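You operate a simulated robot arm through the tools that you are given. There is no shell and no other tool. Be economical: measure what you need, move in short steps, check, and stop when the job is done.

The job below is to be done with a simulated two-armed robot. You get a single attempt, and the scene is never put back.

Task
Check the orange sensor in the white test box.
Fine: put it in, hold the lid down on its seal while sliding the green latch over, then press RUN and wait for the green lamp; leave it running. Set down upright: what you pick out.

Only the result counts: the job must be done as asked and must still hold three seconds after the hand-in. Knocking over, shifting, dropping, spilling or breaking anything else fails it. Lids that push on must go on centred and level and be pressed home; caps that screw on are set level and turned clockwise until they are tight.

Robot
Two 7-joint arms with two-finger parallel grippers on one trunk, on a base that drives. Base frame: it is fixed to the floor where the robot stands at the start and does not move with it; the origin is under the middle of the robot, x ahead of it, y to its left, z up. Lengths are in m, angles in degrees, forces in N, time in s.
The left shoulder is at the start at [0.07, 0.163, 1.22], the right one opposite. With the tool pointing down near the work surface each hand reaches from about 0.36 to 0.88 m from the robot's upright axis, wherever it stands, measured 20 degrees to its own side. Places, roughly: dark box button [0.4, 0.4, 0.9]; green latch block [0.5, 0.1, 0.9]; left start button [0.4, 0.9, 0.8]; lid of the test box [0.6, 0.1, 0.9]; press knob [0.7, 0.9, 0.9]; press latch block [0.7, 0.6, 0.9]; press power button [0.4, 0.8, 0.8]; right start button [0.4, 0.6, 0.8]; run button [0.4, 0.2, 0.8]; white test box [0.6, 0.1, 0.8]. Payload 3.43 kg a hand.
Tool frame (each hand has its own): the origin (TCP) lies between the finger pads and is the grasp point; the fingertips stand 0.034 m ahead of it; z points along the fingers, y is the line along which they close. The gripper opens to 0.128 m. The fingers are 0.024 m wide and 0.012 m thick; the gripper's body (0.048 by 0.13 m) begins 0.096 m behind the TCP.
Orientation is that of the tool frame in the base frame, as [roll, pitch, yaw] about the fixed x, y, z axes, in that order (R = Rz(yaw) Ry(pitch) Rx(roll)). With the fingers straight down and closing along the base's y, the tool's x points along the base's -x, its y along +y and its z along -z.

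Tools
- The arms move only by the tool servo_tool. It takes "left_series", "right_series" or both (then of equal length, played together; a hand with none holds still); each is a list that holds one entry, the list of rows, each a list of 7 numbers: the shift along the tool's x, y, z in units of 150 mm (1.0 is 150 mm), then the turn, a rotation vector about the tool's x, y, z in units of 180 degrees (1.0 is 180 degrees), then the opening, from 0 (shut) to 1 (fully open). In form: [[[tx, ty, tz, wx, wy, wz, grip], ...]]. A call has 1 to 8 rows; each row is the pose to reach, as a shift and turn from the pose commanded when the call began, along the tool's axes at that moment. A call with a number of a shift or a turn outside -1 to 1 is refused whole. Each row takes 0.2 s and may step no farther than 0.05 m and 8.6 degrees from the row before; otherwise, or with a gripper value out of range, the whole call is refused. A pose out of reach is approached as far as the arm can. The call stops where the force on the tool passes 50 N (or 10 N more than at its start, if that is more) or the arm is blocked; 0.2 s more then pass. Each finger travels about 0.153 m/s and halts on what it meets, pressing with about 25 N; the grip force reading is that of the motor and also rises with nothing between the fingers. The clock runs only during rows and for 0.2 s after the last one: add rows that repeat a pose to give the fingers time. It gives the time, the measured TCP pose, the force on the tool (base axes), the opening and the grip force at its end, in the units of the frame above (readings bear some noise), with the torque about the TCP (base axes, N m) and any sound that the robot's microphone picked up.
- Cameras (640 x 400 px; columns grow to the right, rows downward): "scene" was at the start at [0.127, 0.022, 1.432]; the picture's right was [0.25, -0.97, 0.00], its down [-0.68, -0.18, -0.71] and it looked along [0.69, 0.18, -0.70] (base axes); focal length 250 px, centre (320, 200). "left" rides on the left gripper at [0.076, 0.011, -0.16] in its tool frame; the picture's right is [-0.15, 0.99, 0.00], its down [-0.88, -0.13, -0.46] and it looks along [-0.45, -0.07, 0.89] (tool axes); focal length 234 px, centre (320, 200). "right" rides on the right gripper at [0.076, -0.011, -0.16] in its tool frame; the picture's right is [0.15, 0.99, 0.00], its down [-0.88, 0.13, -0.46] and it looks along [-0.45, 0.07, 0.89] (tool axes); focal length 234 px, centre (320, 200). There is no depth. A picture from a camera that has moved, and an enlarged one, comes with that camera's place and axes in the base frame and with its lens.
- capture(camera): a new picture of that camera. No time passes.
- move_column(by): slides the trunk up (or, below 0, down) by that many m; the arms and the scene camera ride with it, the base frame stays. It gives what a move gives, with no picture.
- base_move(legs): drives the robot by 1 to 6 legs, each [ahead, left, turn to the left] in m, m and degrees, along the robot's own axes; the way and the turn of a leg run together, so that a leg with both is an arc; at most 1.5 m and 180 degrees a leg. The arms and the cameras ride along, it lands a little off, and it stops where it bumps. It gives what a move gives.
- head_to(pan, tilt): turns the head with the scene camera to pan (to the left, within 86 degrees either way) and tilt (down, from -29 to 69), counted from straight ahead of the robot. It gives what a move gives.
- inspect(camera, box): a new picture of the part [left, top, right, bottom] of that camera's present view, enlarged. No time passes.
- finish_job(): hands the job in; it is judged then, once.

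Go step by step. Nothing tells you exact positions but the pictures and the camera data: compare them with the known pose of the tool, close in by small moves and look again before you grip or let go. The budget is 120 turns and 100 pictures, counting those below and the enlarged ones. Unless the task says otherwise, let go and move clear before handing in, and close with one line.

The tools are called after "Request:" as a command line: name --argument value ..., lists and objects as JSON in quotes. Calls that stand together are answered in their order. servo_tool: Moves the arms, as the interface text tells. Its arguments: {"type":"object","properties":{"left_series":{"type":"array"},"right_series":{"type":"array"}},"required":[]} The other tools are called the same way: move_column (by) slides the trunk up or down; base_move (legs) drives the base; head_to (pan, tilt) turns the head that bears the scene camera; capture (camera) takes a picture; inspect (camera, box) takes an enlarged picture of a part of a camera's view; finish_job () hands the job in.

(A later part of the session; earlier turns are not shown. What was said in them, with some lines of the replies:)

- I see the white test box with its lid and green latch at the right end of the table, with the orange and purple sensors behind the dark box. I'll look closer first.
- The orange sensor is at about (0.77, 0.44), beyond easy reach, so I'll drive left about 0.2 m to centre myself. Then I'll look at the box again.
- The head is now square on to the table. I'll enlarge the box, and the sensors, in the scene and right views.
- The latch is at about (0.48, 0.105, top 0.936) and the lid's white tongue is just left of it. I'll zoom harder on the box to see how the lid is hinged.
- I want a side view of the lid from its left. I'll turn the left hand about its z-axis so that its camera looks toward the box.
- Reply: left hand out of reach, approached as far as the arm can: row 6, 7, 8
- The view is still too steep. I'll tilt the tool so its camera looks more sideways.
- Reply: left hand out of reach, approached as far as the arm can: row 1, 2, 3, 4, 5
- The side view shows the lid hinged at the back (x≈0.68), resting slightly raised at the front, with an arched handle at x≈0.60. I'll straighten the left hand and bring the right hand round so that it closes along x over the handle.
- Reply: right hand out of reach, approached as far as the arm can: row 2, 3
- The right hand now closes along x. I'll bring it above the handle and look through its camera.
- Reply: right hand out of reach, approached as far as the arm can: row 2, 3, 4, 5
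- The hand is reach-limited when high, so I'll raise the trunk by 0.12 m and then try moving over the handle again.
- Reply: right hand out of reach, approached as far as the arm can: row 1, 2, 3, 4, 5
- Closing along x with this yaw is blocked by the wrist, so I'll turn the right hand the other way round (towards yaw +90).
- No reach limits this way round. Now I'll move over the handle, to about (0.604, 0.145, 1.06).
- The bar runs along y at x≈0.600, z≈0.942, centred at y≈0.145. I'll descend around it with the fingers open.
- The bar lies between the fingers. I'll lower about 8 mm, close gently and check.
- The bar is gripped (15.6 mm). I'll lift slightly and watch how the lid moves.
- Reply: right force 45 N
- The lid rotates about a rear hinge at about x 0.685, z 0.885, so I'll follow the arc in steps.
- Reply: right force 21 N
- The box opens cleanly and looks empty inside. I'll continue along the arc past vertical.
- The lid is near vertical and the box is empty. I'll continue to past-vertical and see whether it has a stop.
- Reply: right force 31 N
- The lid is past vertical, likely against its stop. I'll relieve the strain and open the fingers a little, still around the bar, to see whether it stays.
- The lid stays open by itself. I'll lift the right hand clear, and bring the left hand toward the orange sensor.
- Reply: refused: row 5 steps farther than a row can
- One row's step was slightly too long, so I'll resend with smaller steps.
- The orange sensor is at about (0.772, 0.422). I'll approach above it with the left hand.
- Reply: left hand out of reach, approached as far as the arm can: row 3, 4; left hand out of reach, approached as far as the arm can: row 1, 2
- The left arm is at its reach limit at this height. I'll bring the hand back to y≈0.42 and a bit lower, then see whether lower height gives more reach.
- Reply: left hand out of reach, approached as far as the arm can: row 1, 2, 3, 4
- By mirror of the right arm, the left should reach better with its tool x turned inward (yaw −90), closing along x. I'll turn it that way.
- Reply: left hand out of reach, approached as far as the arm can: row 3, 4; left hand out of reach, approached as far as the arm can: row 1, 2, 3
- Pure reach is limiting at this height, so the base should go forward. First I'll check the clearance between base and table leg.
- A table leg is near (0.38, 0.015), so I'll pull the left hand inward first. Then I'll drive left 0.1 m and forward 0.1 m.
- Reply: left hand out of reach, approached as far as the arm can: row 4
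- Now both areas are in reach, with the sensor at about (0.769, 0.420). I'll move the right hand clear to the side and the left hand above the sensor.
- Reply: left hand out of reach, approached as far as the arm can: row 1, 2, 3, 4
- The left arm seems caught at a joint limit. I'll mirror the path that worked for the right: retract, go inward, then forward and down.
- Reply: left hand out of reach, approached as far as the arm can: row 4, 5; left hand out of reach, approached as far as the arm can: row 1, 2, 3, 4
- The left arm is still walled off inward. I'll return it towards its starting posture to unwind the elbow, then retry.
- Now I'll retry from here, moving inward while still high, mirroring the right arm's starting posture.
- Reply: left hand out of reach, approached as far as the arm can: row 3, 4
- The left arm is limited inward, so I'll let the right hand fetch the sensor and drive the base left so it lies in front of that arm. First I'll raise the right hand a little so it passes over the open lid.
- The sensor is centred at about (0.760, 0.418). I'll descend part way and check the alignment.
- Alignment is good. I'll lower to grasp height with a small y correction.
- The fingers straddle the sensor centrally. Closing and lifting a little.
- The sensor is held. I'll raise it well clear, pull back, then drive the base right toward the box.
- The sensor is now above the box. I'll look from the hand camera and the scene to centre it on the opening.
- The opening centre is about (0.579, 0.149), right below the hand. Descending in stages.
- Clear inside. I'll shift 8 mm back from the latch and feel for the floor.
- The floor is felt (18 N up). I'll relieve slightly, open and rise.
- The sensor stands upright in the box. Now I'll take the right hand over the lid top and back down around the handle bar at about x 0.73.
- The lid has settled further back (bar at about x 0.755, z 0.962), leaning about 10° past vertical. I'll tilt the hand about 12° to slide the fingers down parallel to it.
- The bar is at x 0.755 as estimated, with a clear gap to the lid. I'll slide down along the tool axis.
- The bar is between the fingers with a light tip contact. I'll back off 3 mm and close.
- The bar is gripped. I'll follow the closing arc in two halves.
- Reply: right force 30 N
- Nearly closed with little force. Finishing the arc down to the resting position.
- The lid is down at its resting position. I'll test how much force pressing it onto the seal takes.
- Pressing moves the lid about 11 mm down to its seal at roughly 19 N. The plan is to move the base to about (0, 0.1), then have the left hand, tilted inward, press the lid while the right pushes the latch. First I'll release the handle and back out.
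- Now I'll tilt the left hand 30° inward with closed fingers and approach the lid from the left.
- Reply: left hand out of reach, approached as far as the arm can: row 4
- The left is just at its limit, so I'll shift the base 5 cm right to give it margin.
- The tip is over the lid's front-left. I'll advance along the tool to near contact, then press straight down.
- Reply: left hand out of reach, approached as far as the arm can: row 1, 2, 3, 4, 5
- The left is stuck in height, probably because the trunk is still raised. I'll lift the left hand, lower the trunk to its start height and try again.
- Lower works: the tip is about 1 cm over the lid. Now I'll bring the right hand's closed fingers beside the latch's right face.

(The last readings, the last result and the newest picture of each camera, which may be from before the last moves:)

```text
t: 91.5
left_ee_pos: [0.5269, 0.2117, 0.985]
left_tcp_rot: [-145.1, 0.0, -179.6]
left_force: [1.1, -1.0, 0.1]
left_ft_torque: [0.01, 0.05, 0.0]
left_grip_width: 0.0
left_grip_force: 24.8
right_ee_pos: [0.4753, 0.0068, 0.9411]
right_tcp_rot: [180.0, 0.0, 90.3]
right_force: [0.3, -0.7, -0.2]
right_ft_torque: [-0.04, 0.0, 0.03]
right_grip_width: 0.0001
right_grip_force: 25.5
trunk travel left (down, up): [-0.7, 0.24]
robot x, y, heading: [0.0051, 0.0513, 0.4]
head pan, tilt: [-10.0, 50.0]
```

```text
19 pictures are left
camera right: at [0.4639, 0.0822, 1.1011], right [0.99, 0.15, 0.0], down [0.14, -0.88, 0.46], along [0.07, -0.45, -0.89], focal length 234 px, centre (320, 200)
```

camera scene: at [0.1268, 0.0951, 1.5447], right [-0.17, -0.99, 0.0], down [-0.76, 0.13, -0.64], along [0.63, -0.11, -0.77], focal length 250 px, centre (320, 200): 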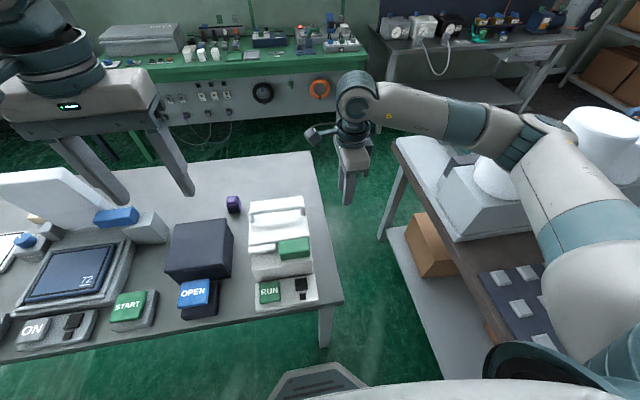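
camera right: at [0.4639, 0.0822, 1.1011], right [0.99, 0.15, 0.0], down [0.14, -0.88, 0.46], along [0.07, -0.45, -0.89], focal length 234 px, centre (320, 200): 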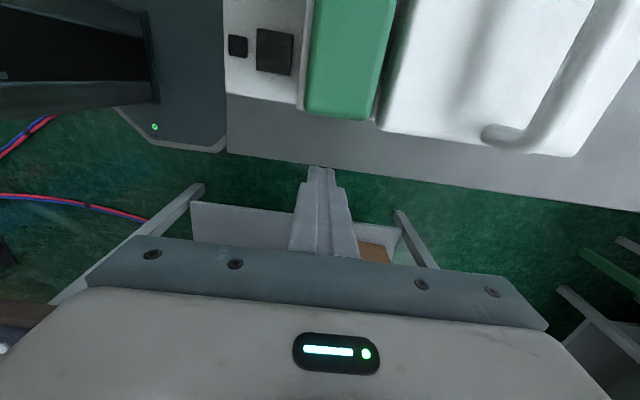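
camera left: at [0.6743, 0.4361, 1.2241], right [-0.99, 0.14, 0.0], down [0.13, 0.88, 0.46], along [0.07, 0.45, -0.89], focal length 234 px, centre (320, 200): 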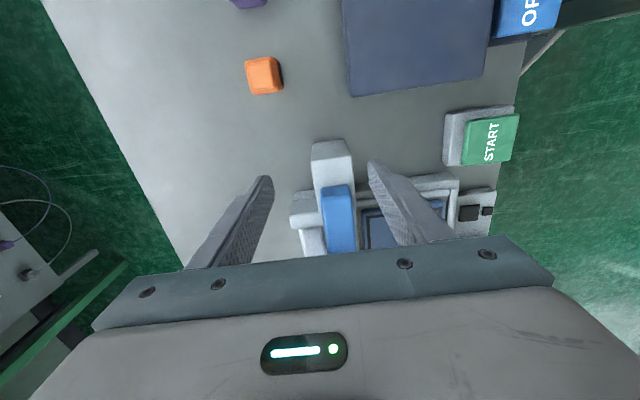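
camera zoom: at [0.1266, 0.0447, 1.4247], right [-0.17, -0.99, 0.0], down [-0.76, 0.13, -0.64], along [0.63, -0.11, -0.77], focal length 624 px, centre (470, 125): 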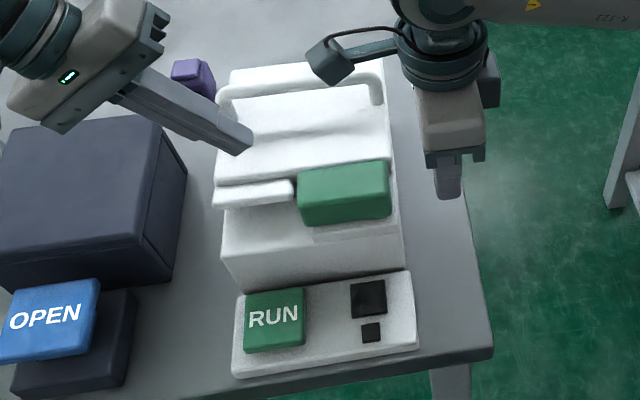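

Clear of the latch. I'll shift the left tip 2 cm deeper for clearance and press down on the lid.

Request:
servo_tool --left_series '[[[-0.13, 0, 0, 0, 0, 0, 0], [-0.13, 0.026, 0.036, 0, 0, 0, 0], [-0.13, 0.052, 0.073, 0, 0, 0, 0], [-0.13, 0.078, 0.11, 0, 0, 0, 0]]]'

Request:
inspect --camera "scene" --box '[180, 150, 340, 310]'

```text
t: 92.5
left_ee_pos: [0.5463, 0.2118, 0.9654]
left_tcp_rot: [-145.0, 0.1, -179.6]
left_force: [0.6, -0.7, 0.5]
left_ft_torque: [0.0, 0.03, 0.01]
left_grip_width: 0.0
left_grip_force: 25.4
right_ee_pos: [0.4758, 0.0064, 0.941]
right_tcp_rot: [-180.0, 0.0, 90.3]
right_force: [0.5, 0.2, 0.3]
right_ft_torque: [-0.01, -0.04, -0.01]
right_grip_width: 0.0001
right_grip_force: 25.2
trunk travel left (down, up): [-0.7, 0.24]
robot x, y, heading: [0.0047, 0.0535, 0.3]
head pan, tilt: [-10.0, 50.0]
```

```text
2.50 times, centred on (260, 230) of scene
camera zoom: at [0.1265, 0.044, 1.4247], right [-0.17, -0.99, 0.0], down [-0.76, 0.13, -0.64], along [0.63, -0.11, -0.77], focal length 624 px, centre (470, 125)
```

zoom: 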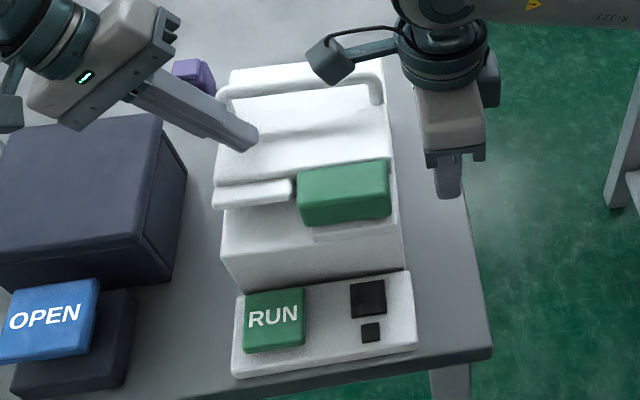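

Request:
servo_tool --left_series '[[[0, 0.019, 0.027, 0, 0, 0, 0], [0, 0.038, 0.054, 0, 0, 0, 0], [0, 0.058, 0.082, 0, 0, 0, 0], [0, 0.077, 0.109, 0, 0, 0, 0]]]'

```text
t: 93.5
left_ee_pos: [0.5448, 0.211, 0.9463]
left_tcp_rot: [-145.0, 0.3, -179.5]
left_force: [-7.2, 4.9, 17.6]
left_ft_torque: [0.0, 0.29, -0.09]
left_grip_width: 0.0
left_grip_force: 24.4
right_ee_pos: [0.4733, 0.0052, 0.9433]
right_tcp_rot: [179.9, 0.0, 90.4]
right_force: [0.7, 0.0, -0.8]
right_ft_torque: [0.0, -0.02, 0.02]
right_grip_width: 0.0
right_grip_force: 24.9
trunk travel left (down, up): [-0.7, 0.24]
robot x, y, heading: [0.0023, 0.0577, 0.5]
head pan, tilt: [-10.0, 50.0]
```

Contact at 17.6 N with the tip at about z 0.918. I'll press a little more and look.

Request:
servo_tool --left_series '[[[0, 0.015, 0.022, 0, 0, 0, 0], [0, 0.03, 0.044, 0, 0, 0, 0], [0, 0.03, 0.044, 0, 0, 0, 0]]]'

Request:
inspect --camera "scene" --box '[180, 150, 340, 310]'

```text
t: 94.1
left_ee_pos: [0.5448, 0.2112, 0.9466]
left_tcp_rot: [-144.6, 0.6, -179.4]
left_force: [-16.4, 10.0, 30.4]
left_ft_torque: [0.01, 0.66, -0.23]
left_grip_width: 0.0
left_grip_force: 24.9
right_ee_pos: [0.4729, 0.0071, 0.943]
right_tcp_rot: [179.8, 0.0, 90.5]
right_force: [0.2, -0.6, 0.3]
right_ft_torque: [-0.05, 0.04, 0.0]
right_grip_width: 0.0
right_grip_force: 25.6
trunk travel left (down, up): [-0.7, 0.24]
robot x, y, heading: [0.0005, 0.0564, 0.4]
head pan, tilt: [-10.0, 50.0]
stopped in row 2 (left hand): the force on the tool passed its limit at 54 N (the readings are from after the stop); the commanded pose is now the measured one
```

```text
2.50 times, centred on (260, 230) of scene
camera zoom: at [0.1216, 0.0453, 1.4252], right [-0.16, -0.99, 0.0], down [-0.75, 0.13, -0.65], along [0.64, -0.11, -0.76], focal length 624 px, centre (470, 125)
```

zoom: 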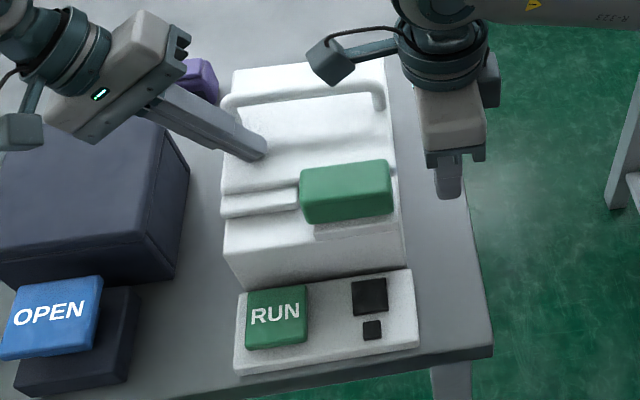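

The lid is seated firmly, with the left holding about 30 N. Now I'll push the latch to the left with the right fingers.

Request:
servo_tool --right_series '[[[0.1, 0.03, 0, 0, 0, 0, 0], [0.2, 0.04, 0, 0, 0, 0, 0], [0.3, 0.04, 0, 0, 0, 0, 0], [0.4, 0.04, 0, 0, 0, 0, 0], [0.5, 0.04, 0, 0, 0, 0, 0]]]'

Request:
inspect --camera "scene" --box '[180, 150, 340, 310]'

```text
t: 95.3
left_ee_pos: [0.5454, 0.2094, 0.946]
left_tcp_rot: [-144.8, 1.0, -179.2]
left_force: [-12.6, 20.6, 44.6]
left_ft_torque: [0.26, 0.67, -0.18]
left_grip_width: 0.0002
left_grip_force: 25.2
right_ee_pos: [0.4771, 0.0812, 0.9437]
right_tcp_rot: [179.6, 0.1, 90.3]
right_force: [1.4, -10.7, 1.4]
right_ft_torque: [0.04, 0.08, 0.01]
right_grip_width: 0.0
right_grip_force: 25.2
trunk travel left (down, up): [-0.7, 0.24]
robot x, y, heading: [0.0031, 0.0541, 0.3]
head pan, tilt: [-10.0, 50.0]
```

```text
2.50 times, centred on (260, 230) of scene
camera zoom: at [0.1193, 0.0435, 1.4256], right [-0.17, -0.99, 0.0], down [-0.75, 0.13, -0.65], along [0.64, -0.11, -0.76], focal length 624 px, centre (470, 125)
```

zoom: 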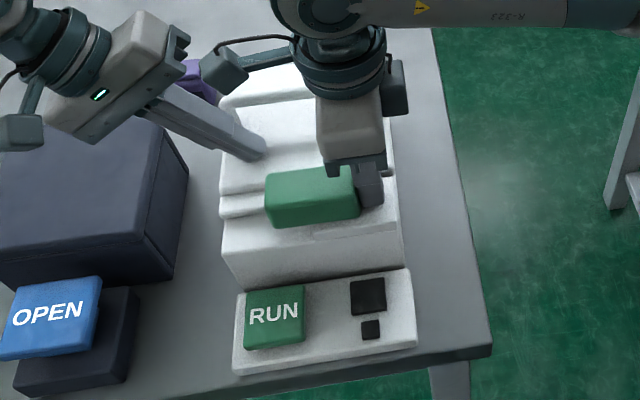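

The latch is sliding at about 10 N. I'll continue in small steps, watching the clearance between the hands.

Request:
servo_tool --right_series '[[[0.07, 0, 0, 0, 0, 0, 0], [0.14, 0, 0, 0, 0, 0, 0], [0.2, 0, 0, 0, 0, 0, 0]]]'

Request:
inspect --camera "scene" --box '[180, 150, 340, 310]'

```text
t: 95.7
left_ee_pos: [0.5459, 0.2097, 0.9471]
left_tcp_rot: [-144.8, 0.8, -179.4]
left_force: [-17.6, 6.3, 29.7]
left_ft_torque: [-0.18, 0.8, -0.21]
left_grip_width: 0.0001
left_grip_force: 24.8
right_ee_pos: [0.4779, 0.0811, 0.9412]
right_tcp_rot: [179.9, 1.1, 89.9]
right_force: [-0.7, -18.6, 2.3]
right_ft_torque: [0.11, 0.29, 0.06]
right_grip_width: 0.0
right_grip_force: 24.9
trunk travel left (down, up): [-0.7, 0.24]
robot x, y, heading: [0.0003, 0.0559, 0.4]
head pan, tilt: [-10.0, 50.0]
stopped in row 2 (right hand): the force on the tool passed its limit at 58 N (the readings are from after the stop); the commanded pose is now the measured one
```

```text
2.50 times, centred on (260, 230) of scene
camera zoom: at [0.1203, 0.0426, 1.425], right [-0.17, -0.99, 0.0], down [-0.75, 0.13, -0.65], along [0.64, -0.11, -0.76], focal length 624 px, centre (470, 125)
```

zoom: 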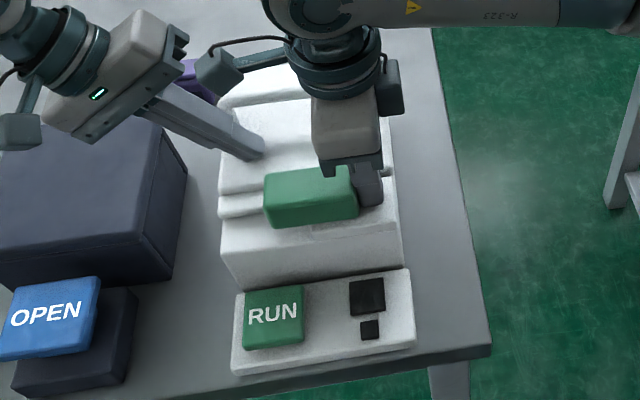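

The latch stopped hard after about 3 cm, over the tongue, which is likely its end stop. I'll back the right fingers off a little and look closer.

Request:
servo_tool --right_series '[[[-0.15, 0, 0, 0, 0, 0, 0], [-0.4, 0, 0, 0, 0, 0, 0], [-0.65, 0, 0, 0, 0, 0, 0]]]'

Request:
inspect --camera "scene" --box '[225, 190, 295, 250]'

Request:
capture --camera "right"

```text
t: 96.5
left_ee_pos: [0.5469, 0.2103, 0.946]
left_tcp_rot: [-145.0, 0.9, -179.2]
left_force: [-18.5, -4.9, 36.8]
left_ft_torque: [-0.59, 0.82, -0.2]
left_grip_width: 0.0
left_grip_force: 24.7
right_ee_pos: [0.4779, -0.0152, 0.9462]
right_tcp_rot: [179.7, 0.8, 90.1]
right_force: [-0.5, -0.1, 0.1]
right_ft_torque: [0.06, 0.0, 0.0]
right_grip_width: 0.0
right_grip_force: 25.3
trunk travel left (down, up): [-0.7, 0.24]
robot x, y, heading: [-0.0007, 0.053, 0.3]
head pan, tilt: [-10.0, 50.0]
```

```text
6.67 times, centred on (260, 220) of scene
camera zoom: at [0.119, 0.0406, 1.4255], right [-0.17, -0.99, 0.0], down [-0.75, 0.13, -0.65], along [0.64, -0.11, -0.76], focal length 1665 px, centre (720, 67)
```

zoom: 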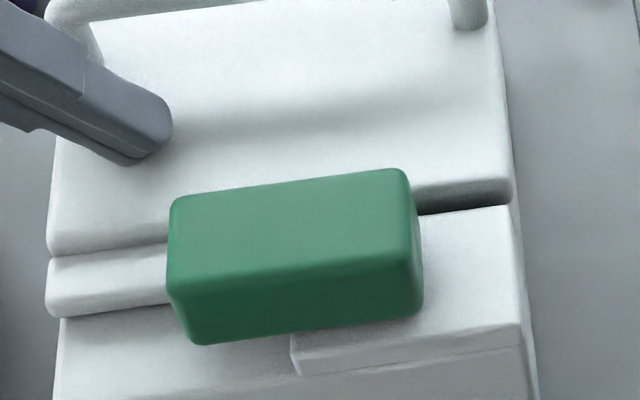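

```text
13 pictures are left
camera right: at [0.4651, 0.0622, 1.104], right [0.99, 0.15, 0.0], down [0.13, -0.87, 0.47], along [0.07, -0.46, -0.88], focal length 234 px, centre (320, 200)
```

right: 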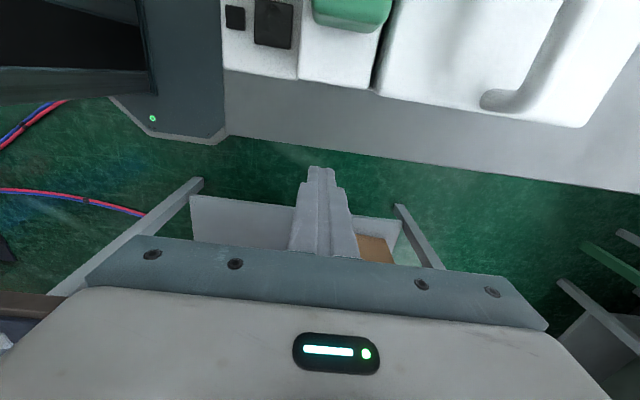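

The latch bridges the tongue and its guide block, which looks fully engaged. I'll lift the left hand and see whether the lid stays down.

Request:
servo_tool --left_series '[[[0, -0.05, -0.07, 0, 0, 0, 0], [0, -0.15, -0.2, 0, 0, 0, 0], [0, -0.25, -0.35, 0, 0, 0, 0], [0, -0.35, -0.5, 0, 0, 0, 0]]]'

Request:
inspect --camera "scene" --box '[225, 170, 325, 270]'

```text
t: 97.5
left_ee_pos: [0.5497, 0.2111, 1.0332]
left_tcp_rot: [-145.0, 0.5, -179.3]
left_force: [0.0, -0.3, 0.3]
left_ft_torque: [-0.01, -0.03, 0.01]
left_grip_width: 0.0
left_grip_force: 24.4
right_ee_pos: [0.4813, -0.0138, 0.9418]
right_tcp_rot: [-180.0, 0.8, 90.1]
right_force: [0.6, -0.8, 0.1]
right_ft_torque: [0.0, -0.02, 0.0]
right_grip_width: 0.0001
right_grip_force: 25.4
trunk travel left (down, up): [-0.7, 0.24]
robot x, y, heading: [0.0034, 0.0559, 0.3]
head pan, tilt: [-10.0, 50.0]
```

```text
4.00 times, centred on (275, 220) of scene
camera zoom: at [0.1256, 0.0437, 1.4247], right [-0.17, -0.99, 0.0], down [-0.76, 0.13, -0.64], along [0.63, -0.11, -0.77], focal length 999 px, centre (500, 120)
```

zoom: 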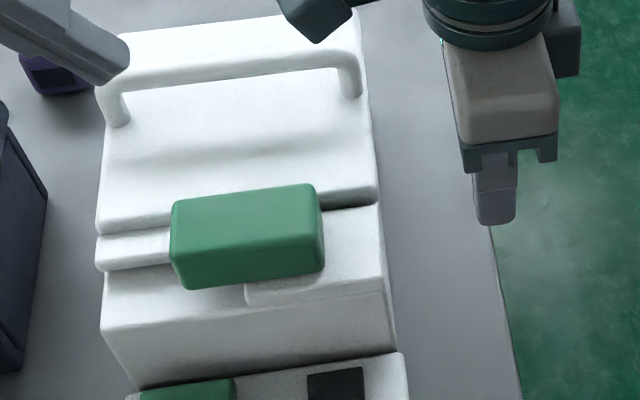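

The lid stays down, latched. Next is RUN, at about (0.399, 0.188, top 0.843). I'll raise the left hand away and bring the right's closed fingers above the button.

Request:
servo_tool --right_series '[[[0, 0, -0.25, 0, 0, 0, 0], [0.1, -0.2, -0.35, 0, 0, 0, 0], [0.3, -0.4, -0.35, 0, 0, 0, 0], [0.55, -0.54, -0.35, 0, 0, 0, 0], [0.85, -0.54, -0.35, 0, 0, 0, 0]]]' --left_series '[[[0, -0.05, -0.15, 0, 0, 0, 0], [0, 0.05, -0.4, 0, 0, 0, 0], [0, 0.1, -0.65, 0, 0, 0, 0], [0, 0.2, -0.85, 0, 0, 0, 0], [0, 0.3, -1, 0, 0, 0, 0]]]'

Request:
servo_tool --right_series '[[[0.25, 0, 0, 0, 0, 0, 0], [0.48, 0, 0, 0, 0, 0, 0]]]'

Request:
capture --camera "scene"

```text
t: 98.7
left_ee_pos: [0.5483, 0.338, 1.1291]
left_tcp_rot: [-144.8, 0.5, -179.4]
left_force: [-0.7, -0.1, -0.3]
left_ft_torque: [-0.06, 0.05, 0.01]
left_grip_width: 0.0003
left_grip_force: 24.9
right_ee_pos: [0.3988, 0.1168, 0.9933]
right_tcp_rot: [180.0, 1.0, 89.9]
right_force: [0.2, 0.9, -0.1]
right_ft_torque: [-0.03, -0.02, 0.03]
right_grip_width: 0.0
right_grip_force: 24.8
trunk travel left (down, up): [-0.7, 0.24]
robot x, y, heading: [-0.0004, 0.0568, 0.2]
head pan, tilt: [-10.0, 50.0]
```

```text
t: 99.3
left_ee_pos: [0.5482, 0.3373, 1.129]
left_tcp_rot: [-144.9, 0.6, -179.1]
left_force: [0.0, 0.8, 0.2]
left_ft_torque: [-0.01, -0.04, 0.01]
left_grip_width: 0.0
left_grip_force: 25.1
right_ee_pos: [0.3977, 0.1892, 0.9913]
right_tcp_rot: [-180.0, 1.0, 90.0]
right_force: [-0.2, 0.4, -1.0]
right_ft_torque: [-0.02, 0.02, -0.04]
right_grip_width: 0.0001
right_grip_force: 25.5
trunk travel left (down, up): [-0.7, 0.24]
robot x, y, heading: [-0.0012, 0.055, 0.2]
head pan, tilt: [-10.0, 50.0]
```

```text
11 pictures are left
camera scene: at [0.1257, 0.0459, 1.4248], right [-0.17, -0.99, 0.0], down [-0.76, 0.13, -0.64], along [0.63, -0.11, -0.77], focal length 250 px, centre (320, 200)
```

scene: 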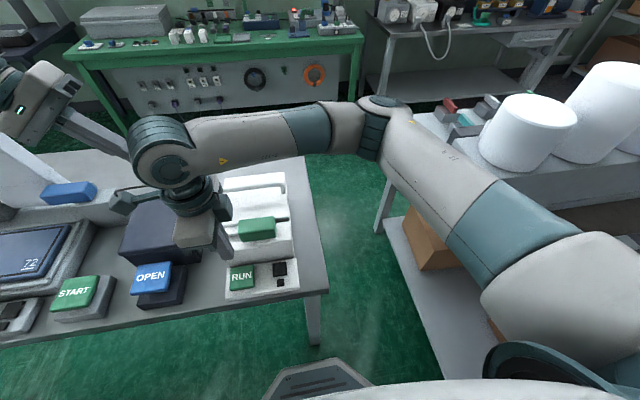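

Request:
servo_tool --right_series '[[[0, 0, 0.25, 0, 0, 0, 0], [0, 0, 0.5, 0, 0, 0, 0]]]'

Request:
capture --camera "right"

Request:
inspect --camera "scene" --box '[180, 200, 320, 310]'

```text
t: 99.9
left_ee_pos: [0.5489, 0.3351, 1.1293]
left_tcp_rot: [-145.0, 0.6, -179.2]
left_force: [0.3, 0.6, -0.1]
left_ft_torque: [-0.03, 0.0, 0.04]
left_grip_width: 0.0
left_grip_force: 25.1
right_ee_pos: [0.4017, 0.1837, 0.9164]
right_tcp_rot: [180.0, 0.9, 90.1]
right_force: [0.4, -0.9, -0.2]
right_ft_torque: [0.02, 0.0, 0.0]
right_grip_width: 0.0
right_grip_force: 25.3
trunk travel left (down, up): [-0.7, 0.24]
robot x, y, heading: [0.0017, 0.0561, 0.4]
head pan, tilt: [-10.0, 50.0]
```

```text
10 pictures are left
camera right: at [0.3896, 0.2614, 1.0743], right [0.99, 0.15, 0.0], down [0.13, -0.87, 0.47], along [0.07, -0.46, -0.88], focal length 234 px, centre (320, 200)
```

right: 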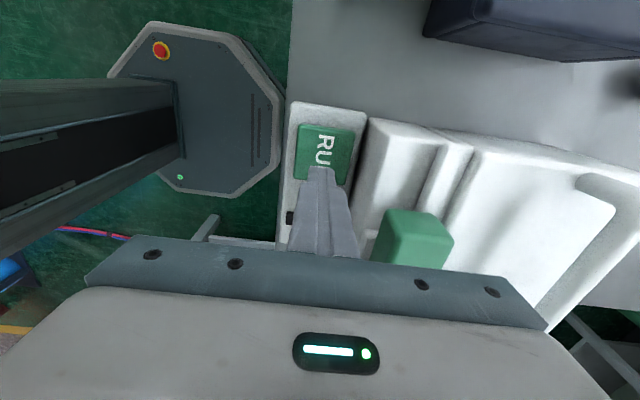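

```text
3.64 times, centred on (250, 255) of scene
camera zoom: at [0.1264, 0.0435, 1.4248], right [-0.17, -0.99, 0.0], down [-0.76, 0.13, -0.64], along [0.63, -0.11, -0.77], focal length 908 px, centre (574, 0)
```

zoom: 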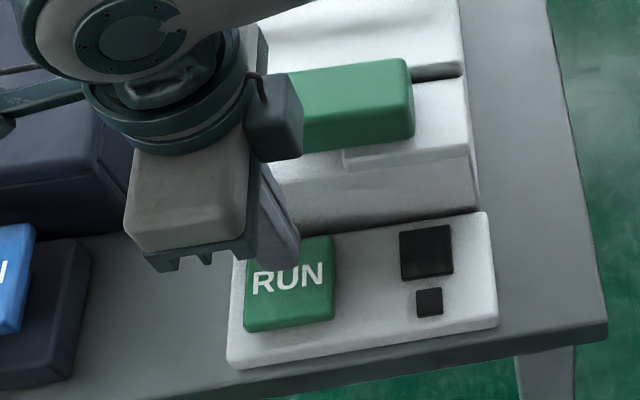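

The tip is over RUN. I'll descend to feel the button and press.

Request:
servo_tool --right_series '[[[0.05, 0, 0.1, 0, 0, 0, 0], [0.05, 0, 0.2, 0, 0, 0, 0], [0.05, 0, 0.25, 0, 0, 0, 0], [0.05, 0, 0.29, 0, 0, 0, 0], [0.05, 0, 0.33, 0, 0, 0, 0]]]'

```text
t: 101.1
left_ee_pos: [0.547, 0.3338, 1.1335]
left_tcp_rot: [-144.9, 0.7, -179.3]
left_force: [-0.5, -1.0, -0.6]
left_ft_torque: [-0.01, 0.0, 0.01]
left_grip_width: 0.0001
left_grip_force: 25.3
right_ee_pos: [0.3997, 0.1909, 0.8688]
right_tcp_rot: [179.6, 0.5, 90.1]
right_force: [3.2, -5.3, 39.9]
right_ft_torque: [0.22, -0.11, 0.21]
right_grip_width: 0.0001
right_grip_force: 25.2
trunk travel left (down, up): [-0.7, 0.24]
robot x, y, heading: [0.003, 0.0528, 0.4]
head pan, tilt: [-10.0, 50.0]
heard: click
```

The button clicked. I'll release and move the hand clear to see the lamp.

Request:
servo_tool --right_series '[[[0, 0, -0.2, 0, 0, 0, 0], [0, 0, -0.5, 0, 0, 0, 0], [0, 0, -0.8, 0, 0, 0, 0], [-0.3, 0, -0.9, 0, 0, 0, 0], [-0.6, 0, -0.9, 0, 0, 0, 0], [-0.9, 0, -0.9, 0, 0, 0, 0]]]'

Request:
inspect --camera "scene" --box '[190, 170, 330, 310]'

```text
t: 102.5
left_ee_pos: [0.548, 0.3342, 1.1298]
left_tcp_rot: [-145.0, 0.5, -179.3]
left_force: [0.3, -0.4, 0.4]
left_ft_torque: [-0.02, -0.01, 0.0]
left_grip_width: 0.0002
left_grip_force: 25.0
right_ee_pos: [0.3995, 0.0581, 1.0038]
right_tcp_rot: [179.9, 0.8, 90.1]
right_force: [-0.1, -0.3, -0.3]
right_ft_torque: [0.05, 0.02, 0.02]
right_grip_width: 0.0002
right_grip_force: 24.7
trunk travel left (down, up): [-0.7, 0.24]
robot x, y, heading: [0.0038, 0.0577, 0.3]
head pan, tilt: [-10.0, 50.0]
```

```text
2.86 times, centred on (260, 240) of scene
camera zoom: at [0.126, 0.0418, 1.4248], right [-0.17, -0.99, 0.0], down [-0.76, 0.13, -0.64], along [0.63, -0.11, -0.77], focal length 714 px, centre (491, 86)
```

zoom: 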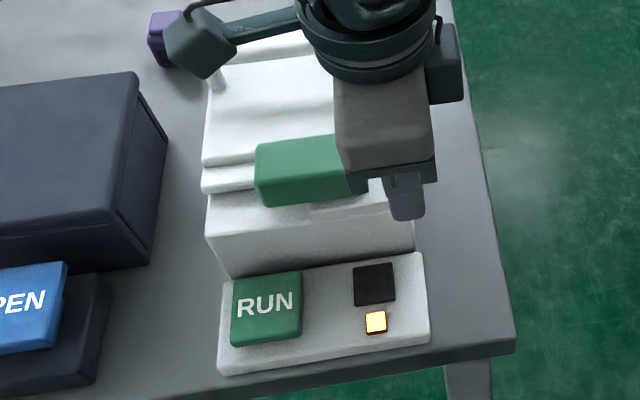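

An amber lamp is lit, so the test is running. I'll move the hand aside and wait.

Request:
servo_tool --right_series '[[[-0.25, 0, 0, 0, 0, 0, 0], [-0.5, 0, 0, 0, 0, 0, 0], [-0.75, 0, -0.1, 0, 0, 0, 0], [-1, 0, -0.1, 0, 0, 0, 0], [-1, 0, -0.1, 0, 0, 0, 0], [-1, 0, -0.1, 0, 0, 0, 0], [-1, 0, -0.1, 0, 0, 0, 0], [-1, 0, -0.1, 0, 0, 0, 0]]]'

Request:
servo_tool --right_series '[[[0, 0, 0, 0, 0, 0, 0], [0, 0, 0, 0, 0, 0, 0], [0, 0, 0, 0, 0, 0, 0], [0, 0, 0, 0, 0, 0, 0], [0, 0, 0, 0, 0, 0, 0], [0, 0, 0, 0, 0, 0, 0], [0, 0, 0, 0, 0, 0, 0], [0, 0, 0, 0, 0, 0, 0]]]'

Request:
inspect --camera "scene" --box '[190, 170, 330, 310]'

```text
t: 104.3
left_ee_pos: [0.549, 0.3357, 1.1297]
left_tcp_rot: [-145.0, 0.6, -179.2]
left_force: [-0.9, 0.8, -0.2]
left_ft_torque: [0.01, 0.01, 0.01]
left_grip_width: 0.0001
left_grip_force: 25.3
right_ee_pos: [0.3984, -0.0934, 1.0212]
right_tcp_rot: [-179.9, 0.9, 90.1]
right_force: [0.2, 0.6, -0.3]
right_ft_torque: [0.01, -0.01, 0.01]
right_grip_width: 0.0002
right_grip_force: 25.3
trunk travel left (down, up): [-0.7, 0.24]
robot x, y, heading: [0.003, 0.0559, 0.3]
head pan, tilt: [-10.0, 50.0]
```

```text
t: 106.1
left_ee_pos: [0.5479, 0.3352, 1.1313]
left_tcp_rot: [-144.9, 0.6, -179.3]
left_force: [0.3, 0.2, -0.3]
left_ft_torque: [0.03, 0.04, 0.0]
left_grip_width: 0.0
left_grip_force: 25.1
right_ee_pos: [0.3991, -0.0919, 1.0221]
right_tcp_rot: [-180.0, 0.8, 90.0]
right_force: [0.3, -0.3, 0.0]
right_ft_torque: [-0.01, 0.0, 0.03]
right_grip_width: 0.0
right_grip_force: 24.6
trunk travel left (down, up): [-0.7, 0.24]
robot x, y, heading: [0.0011, 0.0532, 0.3]
head pan, tilt: [-10.0, 50.0]
```

```text
2.86 times, centred on (260, 240) of scene
camera zoom: at [0.126, 0.0435, 1.4248], right [-0.17, -0.99, 0.0], down [-0.76, 0.13, -0.64], along [0.63, -0.11, -0.77], focal length 714 px, centre (491, 86)
```

zoom: 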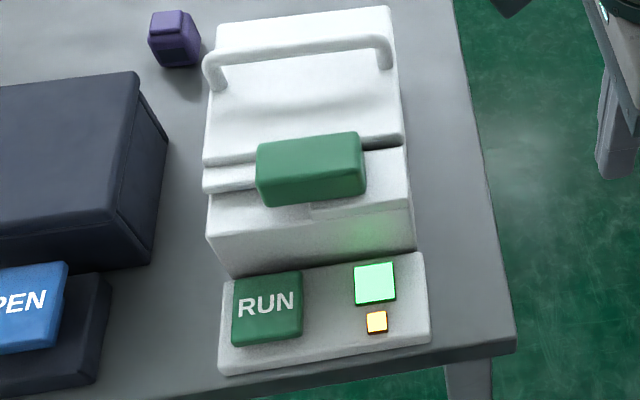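

The green lamp is lit with the amber running light still on. The lid is latched, the purple sensor still stands beside the box, and both hands are clear, so I'm handing in.

Request:
finish_job

```text
The job is handed in.
```

The orange sensor is upright in the white test box, with the lid held on its seal and latched. I pressed RUN, the green lamp came on, and I left the test running and handed the job in.
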